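You operate a simulated robot arm through the tools that you are given. There is no shell and no other tool. Be economical: measure what you need, move in short steps, check, and stop when the job is done.

Carry out the task below with a simulated robot arm. There is one attempt and no reset: what you move stays moved.

TASK
Stand the brass block beside the yellow sign. It goes on the side that lies toward x +0.0, y -1.0 (a direction in the base frame), with about 3 cm between them.

It is judged by the outcome, as a careful person would: the job done as asked, and still so three seconds after it is handed in. It fails if anything else is knocked over, pushed out of place, dropped, spilled or broken.

THE ROBOT
A 6-joint arm with a two-finger parallel gripper, fixed in place. Base frame: the origin is at the foot of the arm, x ahead of it, y to its left, z up; the work surface is at about z = 85. Lengths are in cm, angles in degrees, forces in N, time in s.
With the tool pointing down near the work surface it reaches from about 24 to 64 cm from the base axis. Its first joint turns from -66.0 to 66.0 degrees. Payload 2.7 kg.
Tool frame: the origin (TCP) lies between the finger pads and is the grasp point; the fingertips stand 2.3 cm ahead of it; z points along the fingers, y is the line along which they close. The gripper opens to 9.4 cm. The fingers are 3.8 cm wide and 1 cm thick; the gripper's body (5.4 by 9.6 cm) begins 3.9 cm behind the TCP.
Orientation is that of the tool frame in the base frame, as a unit quaternion [w, x, y, z]. With the fingers straight down and closing along the base's y, the tool's x points along the base's -x, its y along +y and its z along -z.

THE INTERFACE
- The arm moves only by the tool servo_tool. Its argument "deltas" is a list of rows, each a list of 3 entries, a list of its own where there are three numbers: the shift along the tool's x, y, z in units of 30 mm (1.0 is 30 mm), then the turn, a rotation vector about the tool's x, y, z in units of 8 degrees (1.0 is 8 degrees), then the closure, from 0 (fully open) to 1 (shut). In form: [[[x, y, z], [rx, ry, rz], grip], ...]. A call has 1 to 10 rows; each row shifts and turns the commanded pose from where the row before left it, along the tool's axes as they then stand. A call with a number of a shift or a turn outside -1 to 1 is refused whole. A row lasts 0.2 s, in which the tool goes at most 5 cm and 8.6 degrees; a call with a longer step from one row to the next is refused whole, and so is a gripper value outside its range. A pose out of reach is approached as far as the arm can. The call stops where the force on the tool passes 40 N (or 10 N more than at its start, if that is more) or the arm is blocked; 0.2 s more then pass. The fingers move at their own pace (about 4.5 cm/s each) and stop on an object; they squeeze with about 40 N. The grip force told is the motor's: it shows also when the fingers shut on nothing. Time passes only in rows, and 0.2 s behind the last, so rows that do not move let the fingers close. It gives the time, the measured TCP pose, the force on the tool (base axes), the opening and the grip force at its end, in the units of the frame above (readings bear some noise).
- Cameras (640 x 400 px; columns grow to the right, rows downward): "scene" is fixed at [8.89, -44.61, 140.12]; the picture's right is [0.64, -0.77, 0.00], its down [-0.40, -0.34, -0.85] and it looks along [0.65, 0.55, -0.53] (base axes); focal length 316 px, centre (320, 200). "wrist" rides on the gripper at [-3.9, 0, -4.4] in the tool frame; the picture's right is [0.00, -1.00, 0.00], its down [0.97, 0.00, -0.24] and it looks along [0.24, 0.00, 0.97] (tool axes); focal length 218 px, centre (320, 200).
- capture(camera): a new picture of that camera. No time passes.
- locate(camera, pixels): there is no depth. For up to 12 entries [column, row, z] of the newest picture of that camera ("zoom" is the newest enlarged one), the place [x, y] in the base frame at which the ray of that pixel passes the height z, good to about 0.2 cm, but the place of the scene camera against the robot may be out by one fixed shift of up to 1.2 cm in any direction. No time passes.
- close_up(camera, box): a new picture of the part [left, top, right, bottom] of that camera's present view, enlarged. No time passes.
- finish_job(): hands the job in; it is judged then, once.

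Work in short steps. Measure before you move; look again where a grasp or a placing could have gone wrong, and mend it. You have 60 turns and 20 pictures in all, the two below and enlarged ones among them. Open the gripper and draw the arm clear of the work before you hand the job in, unless the task says otherwise; then end with one line.

The tools are called by a JSON object that holds its "method" and its "body". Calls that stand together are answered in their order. servo_tool: Moves the arm, as the interface text tells. Its arguments: {"type":"object","properties":{"deltas":{"type":"array","items":{"type":"array"}}},"required":["deltas"]} The other tools are called the same way: capture (camera) takes a picture; locate (camera, pixels) gives the place at which the rays of pixels pass given heights; close_up (camera, box) takes an enlarged picture of a part of a camera's view; finish_job () hands the job in.

At the start:

```text
clock: 0.0
tcp_pos: [32.74, -10.36, 112.82]
ee_rot: [0.0, -0.001, 1.0, 0.0]
ft_force: [0.5, 0.7, 0.0]
grip_width: 9.39
grasp_force: 0.0
```

scene: 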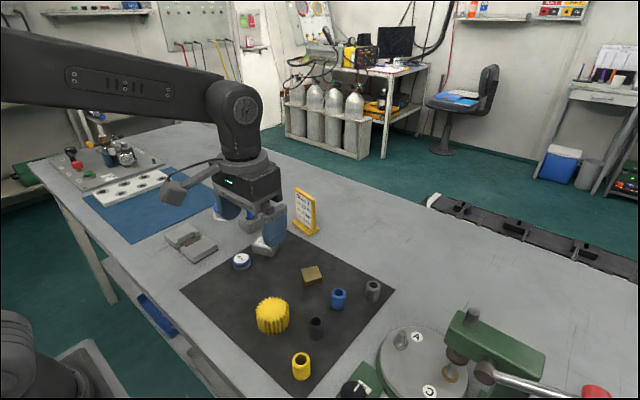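
wrist: 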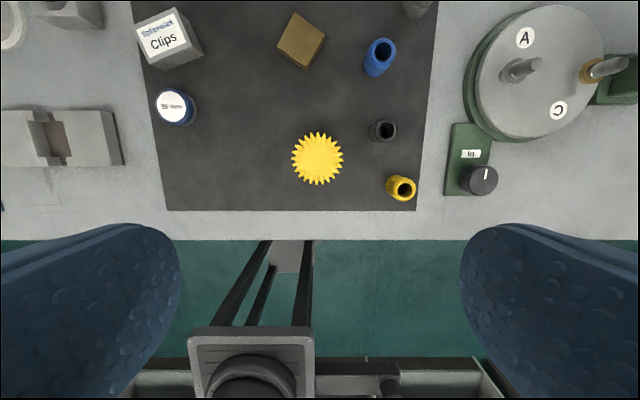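

The brass block is at wrist (301,40) and scene (313,275); the yellow sign is at scene (305,212). I'll enlarge both and locate them.

{"method": "close_up", "body": {"camera": "scene", "box": [230, 170, 390, 300]}}

{"method": "locate", "body": {"camera": "wrist", "pixels": [[297, 12, 88], [326, 30, 88], [308, 69, 85], [278, 50, 85], [279, 43, 88], [307, 62, 88]]}}

{"method": "locate", "body": {"camera": "scene", "pixels": [[313, 275, 87], [294, 229, 85], [300, 237, 85], [320, 228, 85], [240, 260, 88]]}}

```text
3.08 times, centred on (310, 235) of scene
```

zoom: 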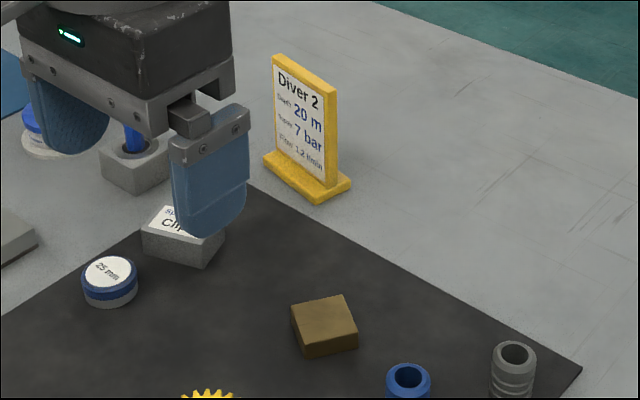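

```text
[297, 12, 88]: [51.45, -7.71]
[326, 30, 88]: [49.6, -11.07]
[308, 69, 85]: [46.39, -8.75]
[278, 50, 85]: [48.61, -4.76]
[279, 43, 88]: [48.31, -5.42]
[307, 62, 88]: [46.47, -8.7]
```

```text
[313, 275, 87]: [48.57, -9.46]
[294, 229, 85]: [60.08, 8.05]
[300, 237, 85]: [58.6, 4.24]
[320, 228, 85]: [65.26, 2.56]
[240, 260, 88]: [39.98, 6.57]
```

Block is about (48.7,-8.2). I'll move the wrist forward over the block/sign, staying high, to see both.

{"method": "servo_tool", "body": {"deltas": [[[-0.9, 0.4, 0], [0, 0, 0], 0], [[-0.9, 0.4, 0], [0, 0, 0], 0], [[-0.9, 0.4, 0], [0, 0, 0], 0], [[-0.9, 0.4, 0], [0, 0, 0], 0], [[-0.9, 0.4, 0], [0, 0, 0], 0], [[0, 0, 0], [0, 0, 0], 0]]}}

{"method": "capture", "body": {"camera": "wrist"}}

{"method": "close_up", "body": {"camera": "scene", "box": [250, 180, 370, 300]}}

```text
clock: 1.4
tcp_pos: [46.11, -4.24, 112.5]
ee_rot: [0.001, 0.001, 1.0, 0.001]
ft_force: [0.0, -0.9, 0.2]
grip_width: 9.41
grasp_force: 0.0
```

```text
16 pictures are left
```

wrist: 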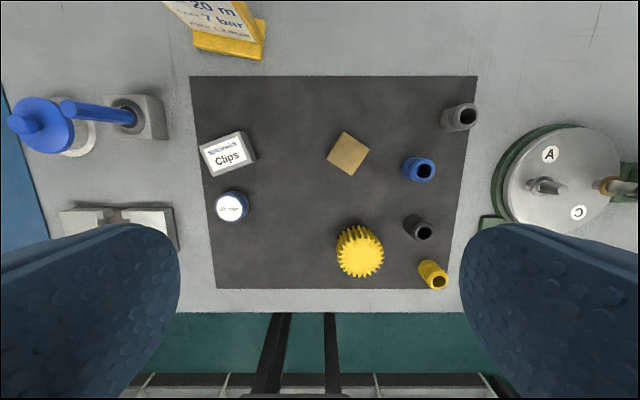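

```text
3.33 times, centred on (310, 240) of scene
```

zoom: 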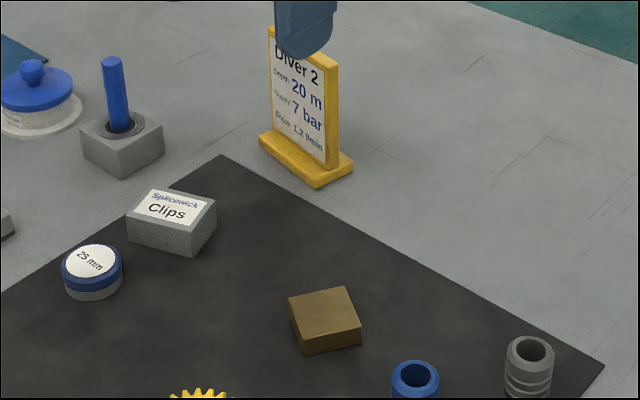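

The sign's base is at wrist (195-265, 30-60), the block at (348,153). Enlarging both in the wrist view.

{"method": "close_up", "body": {"camera": "wrist", "box": [160, 0, 400, 180]}}

{"method": "locate", "body": {"camera": "wrist", "pixels": [[262, 60, 85], [196, 49, 85], [265, 40, 86.5], [266, 20, 86.5], [240, 75, 85], [478, 77, 85]]}}

```text
2.22 times, centred on (280, 90) of wrist
```

zoom: 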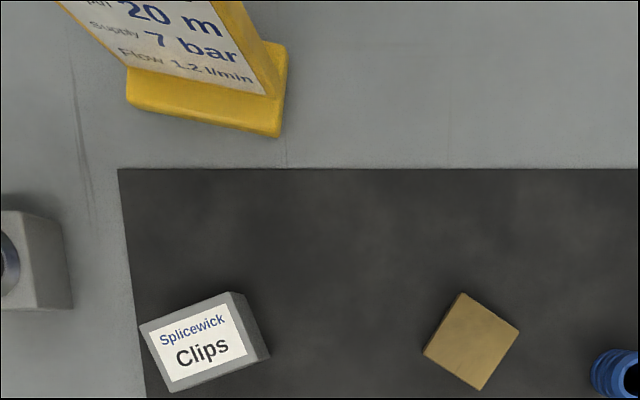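

```text
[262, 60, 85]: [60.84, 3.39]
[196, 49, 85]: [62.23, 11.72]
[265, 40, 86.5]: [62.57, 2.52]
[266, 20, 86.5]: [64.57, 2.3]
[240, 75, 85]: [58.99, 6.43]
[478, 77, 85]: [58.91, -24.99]
```

{"method": "locate", "body": {"camera": "zoom", "pixels": [[278, 137, 85], [128, 106, 85], [286, 92, 85], [287, 42, 86], [278, 130, 86], [462, 293, 87], [519, 331, 87], [480, 389, 87], [423, 350, 87], [480, 389, 85], [423, 353, 85]]}}

```text
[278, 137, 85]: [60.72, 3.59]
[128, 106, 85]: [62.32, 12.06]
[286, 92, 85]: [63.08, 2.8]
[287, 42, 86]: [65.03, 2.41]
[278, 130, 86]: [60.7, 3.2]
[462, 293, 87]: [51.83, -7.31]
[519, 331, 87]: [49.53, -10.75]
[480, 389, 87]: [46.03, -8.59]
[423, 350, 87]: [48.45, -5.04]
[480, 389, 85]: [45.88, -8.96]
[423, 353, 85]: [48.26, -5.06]
```

The block is a ~4.1 cm square, centre (48.95,-7.93), edges at about 57°/-33°. The sign's near end runs from (60.7,3.4) to (65,2.4), tilted about -11°. I'll move over the block, turn 33° to align, and come partway down.

{"method": "servo_tool", "body": {"deltas": [[[-0.47, -0.615, 0], [0, 0, 0], 0], [[-0.47, -0.615, 0], [0, 0, 0], 0], [[0, 0, 0.8], [0, 0, 0.825], 0], [[0, 0, 0.8], [0, 0, 0.825], 0], [[0, 0, 0.8], [0, 0, 0.825], 0], [[0, 0, 0.8], [0, 0, 0.825], 0], [[0, 0, 0.8], [0, 0, 0.825], 0], [[0, 0, 0], [0, 0, 0], 0], [[0, 0, 0], [0, 0, 0], 0]]}}

{"method": "capture", "body": {"camera": "wrist"}}

```text
clock: 3.4
tcp_pos: [49.01, -8.0, 100.66]
ee_rot: [0.0, 0.285, 0.959, 0.0]
ft_force: [0.5, 0.2, 0.3]
grip_width: 9.4
grasp_force: 0.0
```

```text
13 pictures are left
```

wrist: 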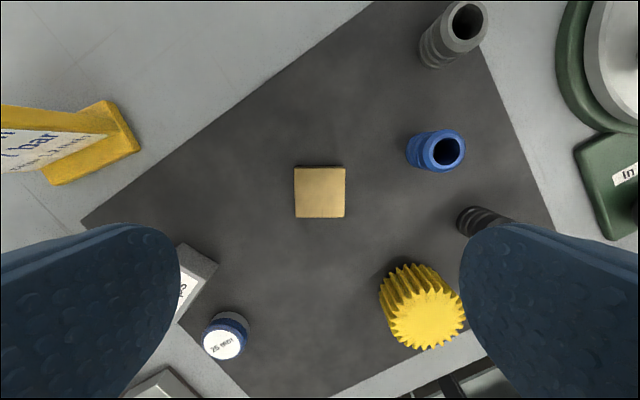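

The block sits square to the tool at wrist (295-345, 166-218). I'll refine its centre and the sign's corners from here.

{"method": "locate", "body": {"camera": "wrist", "pixels": [[294, 167, 87], [345, 166, 87], [345, 217, 87], [296, 217, 87], [140, 151, 85], [54, 185, 85], [138, 140, 86], [108, 101, 86]]}}

```text
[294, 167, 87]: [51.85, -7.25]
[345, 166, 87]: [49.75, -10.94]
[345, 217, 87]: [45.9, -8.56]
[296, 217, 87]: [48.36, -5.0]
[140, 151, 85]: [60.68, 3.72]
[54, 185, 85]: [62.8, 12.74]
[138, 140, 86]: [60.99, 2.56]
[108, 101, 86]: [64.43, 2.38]
```

The centre is (48.97,-7.94), right under the TCP. Partly close for clearance and descend to TCP z≈87.8.

{"method": "servo_tool", "body": {"deltas": [[[0, 0, 0], [0, 0, 0], 0.28], [[0, 0, 0.8], [0, 0, 0], 0.28], [[0, 0, 0.8], [0, 0, 0], 0.28], [[0, 0, 0.8], [0, 0, 0], 0.28], [[0, 0, 0.8], [0, 0, 0], 0.28], [[0, 0, 0.6], [0, 0, 0], 0.28], [[0, 0, 0.45], [0, 0, 0], 0.28], [[0, 0, 0], [0, 0, 0], 0.28], [[0, 0, 0], [0, 0, 0], 0.28]]}}

```text
clock: 5.4
tcp_pos: [49.0, -8.15, 87.88]
ee_rot: [0.0, 0.285, 0.959, 0.0]
ft_force: [0.1, -0.9, 0.0]
grip_width: 6.75
grasp_force: 0.0
```

No contact on the way down; closing on the block.

{"method": "servo_tool", "body": {"deltas": [[[0, 0, 0], [0, 0, 0], 1], [[0, 0, 0], [0, 0, 0], 1], [[0, 0, 0], [0, 0, 0], 1], [[0, 0, 0], [0, 0, 0], 1], [[0, 0, 0], [0, 0, 0], 1]]}}

```text
clock: 6.6
tcp_pos: [49.04, -8.25, 87.92]
ee_rot: [0.0, 0.283, 0.959, 0.0]
ft_force: [1.8, 2.2, 0.4]
grip_width: 4.24
grasp_force: 40.0
```

Gripped at 4.24 cm. Lifting 9 cm.

{"method": "servo_tool", "body": {"deltas": [[[0, 0, -0.3], [0, 0, 0], 1], [[0, 0, -0.5], [0, 0, 0], 1], [[0, 0, -0.6], [0, 0, 0], 1], [[0, 0, -0.6], [0, 0, 0], 1], [[0, 0, -0.6], [0, 0, 0], 1], [[0, 0, -0.4], [0, 0, 0], 1], [[0, 0, 0], [0, 0, 0], 1]]}}

{"method": "capture", "body": {"camera": "wrist"}}

```text
clock: 8.2
tcp_pos: [49.31, -8.04, 96.93]
ee_rot: [-0.001, 0.283, 0.959, 0.0]
ft_force: [0.3, -0.2, -2.3]
grip_width: 4.26
grasp_force: 39.6
```

```text
12 pictures are left
```

wrist: 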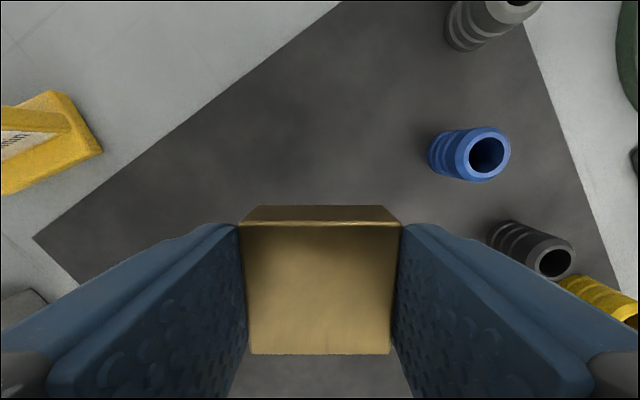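

The block is held level and square. Turning 68.6° in place, so the closing line becomes parallel to the sign's end face and no finger lies in the gap.

{"method": "servo_tool", "body": {"deltas": [[[0, 0, 0], [0, 0, 0.858], 1], [[0, 0, 0], [0, 0, 0.858], 1], [[0, 0, 0], [0, 0, 0.858], 1], [[0, 0, 0], [0, 0, 0.858], 1], [[0, 0, 0], [0, 0, 0.858], 1], [[0, 0, 0], [0, 0, 0.858], 1], [[0, 0, 0], [0, 0, 0.858], 1], [[0, 0, 0], [0, 0, 0.858], 1], [[0, 0, 0], [0, 0, 0.858], 1], [[0, 0, 0], [0, 0, 0.858], 1]]}}

```text
clock: 10.4
tcp_pos: [49.08, -8.04, 97.03]
ee_rot: [-0.001, 0.775, 0.632, 0.001]
ft_force: [-0.3, 0.8, -2.5]
grip_width: 4.27
grasp_force: 39.8
```

Orientation is right (closing line at -11.6°). Moving across toward the spot, stopping about 2 cm short for a look.

{"method": "servo_tool", "body": {"deltas": [[[0.35, 0.66, 0], [0, 0, 0], 1], [[0.35, 0.66, 0], [0, 0, 0], 1], [[0.35, 0.66, 0], [0, 0, 0], 1], [[0.35, 0.66, 0], [0, 0, 0], 1], [[0.35, 0.66, 0], [0, 0, 0], 1], [[0.35, 0.653, 0], [0, 0, 0], 1], [[0, 0, 0], [0, 0, 0], 1], [[0, 0, 0], [0, 0, 0], 1]]}}

{"method": "capture", "body": {"camera": "wrist"}}

{"method": "capture", "body": {"camera": "scene"}}

```text
clock: 12.2
tcp_pos: [62.07, -4.27, 96.9]
ee_rot: [0.0, 0.775, 0.632, -0.001]
ft_force: [0.2, -0.8, -2.2]
grip_width: 4.25
grasp_force: 40.5
```

```text
11 pictures are left
```

wrist: 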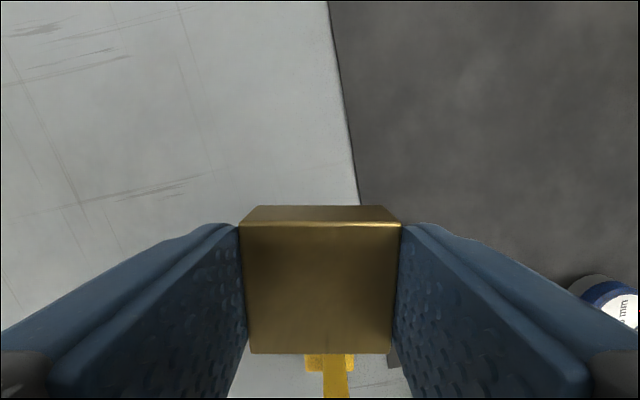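

```text
10 pictures are left
```

scene: 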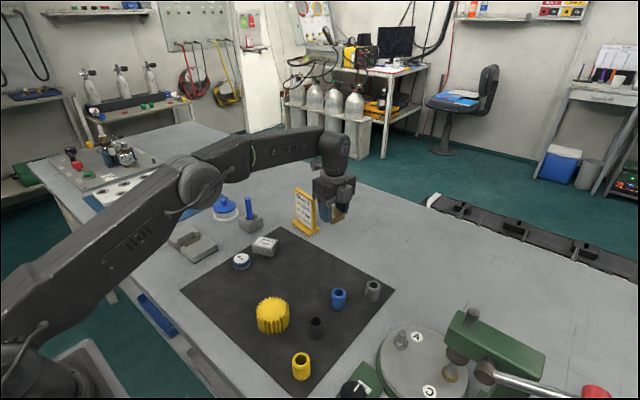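

The sign's base end shows under the block at wrist (305-354, ~371). Measuring it from here.

{"method": "close_up", "body": {"camera": "wrist", "box": [280, 340, 376, 400]}}

{"method": "locate", "body": {"camera": "wrist", "pixels": [[306, 355, 85], [354, 355, 85], [306, 371, 86], [354, 371, 86], [330, 355, 85], [330, 355, 86]]}}

```text
6.67 times, centred on (328, 370) of wrist
```

zoom: 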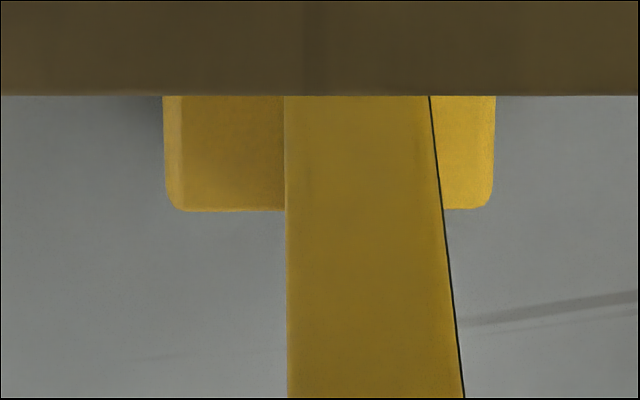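

```text
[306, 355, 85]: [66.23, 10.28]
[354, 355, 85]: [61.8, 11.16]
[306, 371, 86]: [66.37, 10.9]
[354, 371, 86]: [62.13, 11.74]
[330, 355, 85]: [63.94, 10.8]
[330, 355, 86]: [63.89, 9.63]
```

That visible end is the far one (near end hidden behind the block); it confirms the alignment and a near end at about y 2.85. Target block centre is (62.4,-2.3): moving 1.7 cm along tool x, then down to just above the surface.

{"method": "servo_tool", "body": {"deltas": [[[0.29, -0.01, 0], [0, 0, 0], 1], [[0.29, -0.01, 0], [0, 0, 0], 1], [[0, 0, 0.6], [0, 0, 0], 1], [[0, 0, 0.6], [0, 0, 0], 1], [[0, 0, 0.6], [0, 0, 0], 1], [[0, 0, 0.6], [0, 0, 0], 1], [[0, 0, 0.4], [0, 0, 0], 1], [[0, 0, 0], [0, 0, 0], 1], [[0, 0, 0], [0, 0, 0], 1]]}}

{"method": "close_up", "body": {"camera": "scene", "box": [270, 170, 390, 260]}}

```text
clock: 14.2
tcp_pos: [62.39, -2.61, 88.62]
ee_rot: [0.0, 0.775, 0.632, 0.0]
ft_force: [0.2, 0.0, -3.2]
grip_width: 4.25
grasp_force: 39.4
```

```text
4.44 times, centred on (330, 215) of scene
```

zoom: 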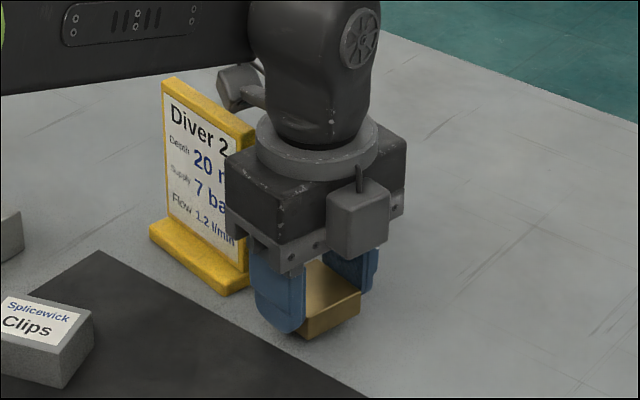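

Block is just above the table, clear of the sign. Lowering in small steps to contact.

{"method": "servo_tool", "body": {"deltas": [[[0, 0, 0.1], [0, 0, 0], 1], [[0, 0, 0.08], [0, 0, 0], 1], [[0, 0, 0.03], [0, 0, 0], 1], [[0, 0, 0], [0, 0, 0], 1]]}}

```text
clock: 15.2
tcp_pos: [62.28, -2.56, 88.02]
ee_rot: [0.0, 0.775, 0.633, 0.0]
ft_force: [-0.3, -0.2, -2.3]
grip_width: 4.26
grasp_force: 40.2
```

{"method": "servo_tool", "body": {"deltas": [[[0, 0, 0.04], [0, 0, 0], 1], [[0, 0, 0.03], [0, 0, 0], 1], [[0, 0, 0], [0, 0, 0], 1]]}}

```text
clock: 16.0
tcp_pos: [62.29, -2.51, 87.8]
ee_rot: [0.0, 0.775, 0.632, 0.0]
ft_force: [-0.5, -0.6, -3.1]
grip_width: 4.27
grasp_force: 39.9
```

Still no contact (force is just the weight); continuing down.

{"method": "servo_tool", "body": {"deltas": [[[0, 0, 0.03], [0, 0, 0], 1], [[0, 0, 0], [0, 0, 0], 1]]}}

```text
clock: 16.6
tcp_pos: [62.17, -2.71, 87.76]
ee_rot: [0.0, 0.775, 0.631, 0.0]
ft_force: [-0.3, -0.2, -2.7]
grip_width: 4.25
grasp_force: 40.1
```

{"method": "servo_tool", "body": {"deltas": [[[0, 0, 0.03], [0, 0, 0], 1], [[0, 0, 0.02], [0, 0, 0], 1], [[0, 0, 0], [0, 0, 0], 1]]}}

```text
clock: 17.4
tcp_pos: [62.22, -2.58, 87.69]
ee_rot: [0.001, 0.775, 0.632, 0.0]
ft_force: [-2.6, 0.2, 3.8]
grip_width: 4.24
grasp_force: 40.2
```

Force turned to +3.8 N: the block is on the table. Opening gently and then rising.

{"method": "servo_tool", "body": {"deltas": [[[0, 0, 0], [0, 0, 0], 0.4], [[0, 0, 0], [0, 0, 0], 0.3], [[0, 0, 0], [0, 0, 0], 0.3], [[0, 0, 0], [0, 0, 0], 0.3]]}}

{"method": "servo_tool", "body": {"deltas": [[[0, 0, -0.3], [0, 0, 0], 0.3], [[0, 0, -0.6], [0, 0, 0], 0.3], [[0, 0, -0.8], [0, 0, 0], 0.3], [[0, 0, -0.8], [0, 0, 0], 0.3], [[-0.8, 0, -0.8], [0, 0, 0], 0.3], [[-0.8, 0, -0.8], [0, 0, 0], 0.3], [[-0.8, 0, -0.4], [0, 0, 0], 0], [[-0.8, 0, 0], [0, 0, 0], 0], [[0, 0, 0], [0, 0, 0], 0]]}}

{"method": "capture", "body": {"camera": "wrist"}}

{"method": "close_up", "body": {"camera": "scene", "box": [270, 170, 390, 260]}}

```text
clock: 18.4
tcp_pos: [62.13, -2.66, 87.52]
ee_rot: [0.001, 0.775, 0.632, 0.0]
ft_force: [2.0, -0.1, 4.2]
grip_width: 6.49
grasp_force: 0.1
```

```text
clock: 20.4
tcp_pos: [60.09, -11.97, 101.03]
ee_rot: [0.0, 0.775, 0.632, 0.0]
ft_force: [0.0, 0.2, 0.1]
grip_width: 9.41
grasp_force: 0.1
```

```text
7 pictures are left
```

wrist: 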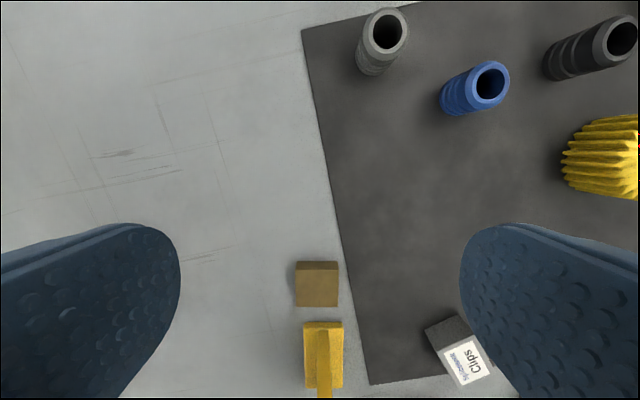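

```text
4.44 times, centred on (330, 215) of scene
```

zoom: 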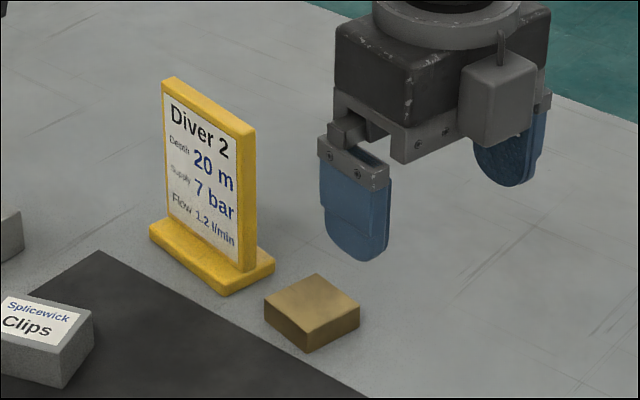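

Block released and upright. Measuring the gap with both cameras.

{"method": "locate", "body": {"camera": "wrist", "pixels": [[296, 306, 86.8], [338, 306, 86.8], [304, 322, 86.2], [343, 322, 86.2], [304, 328, 86.2], [343, 328, 86.2]]}}

{"method": "locate", "body": {"camera": "zoom", "pixels": [[265, 298, 86.8], [316, 274, 86.8], [222, 294, 85], [274, 270, 85], [222, 281, 86.2], [275, 258, 86.2], [265, 320, 85]]}}

{"method": "close_up", "body": {"camera": "wrist", "box": [270, 250, 370, 350]}}

```text
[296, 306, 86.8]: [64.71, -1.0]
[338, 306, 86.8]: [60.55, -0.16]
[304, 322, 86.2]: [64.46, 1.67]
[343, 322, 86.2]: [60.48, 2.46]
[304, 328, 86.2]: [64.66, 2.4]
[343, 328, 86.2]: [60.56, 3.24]
```

```text
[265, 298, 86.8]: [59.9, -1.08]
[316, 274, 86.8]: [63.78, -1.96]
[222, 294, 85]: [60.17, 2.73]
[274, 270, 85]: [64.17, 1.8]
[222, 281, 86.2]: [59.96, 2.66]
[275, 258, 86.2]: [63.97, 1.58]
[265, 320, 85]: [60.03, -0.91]
```

```text
4.00 times, centred on (320, 300) of wrist
```

zoom: 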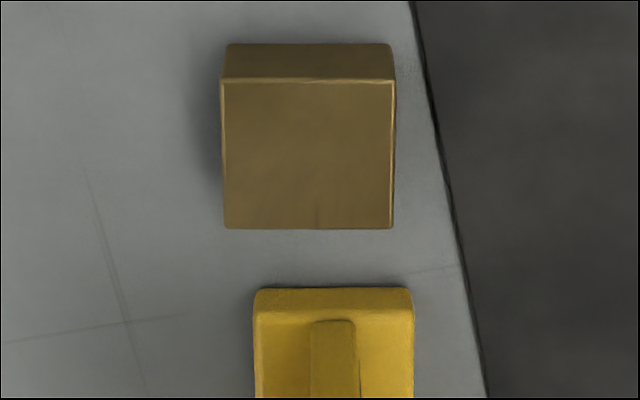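

The gap measures about 3.3–3.5 cm, the block is flush with the sign's orientation, and the sign has not moved. Raising the arm a bit further clear.

{"method": "servo_tool", "body": {"deltas": [[[-0.6, -0.6, -0.6], [0, 0, 0], 0], [[-0.6, -0.6, -0.6], [0, 0, 0], 0], [[-0.6, -0.6, -0.6], [0, 0, 0], 0], [[-0.3, -0.6, -0.6], [0, 0, 0], 0], [[0, 0, 0], [0, 0, 0], 0]]}}

{"method": "capture", "body": {"camera": "scene"}}

```text
clock: 21.6
tcp_pos: [51.88, -16.63, 108.19]
ee_rot: [0.0, 0.775, 0.632, 0.0]
ft_force: [0.5, -0.7, 0.4]
grip_width: 9.43
grasp_force: 0.1
```

```text
4 pictures are left
```

scene: 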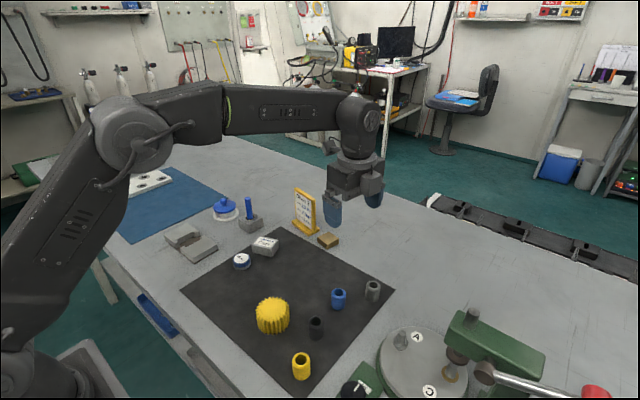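

Everything is in place: the block is at scene (327,240) beside the sign, the other objects are undisturbed and the arm is clear.

{"method": "finish_job", "body": {}}

```text
The job is handed in.
```

The brass block now stands on the table on the sign's -y side, with a gap I measured at about 3.3–3.6 cm; nothing else was moved.
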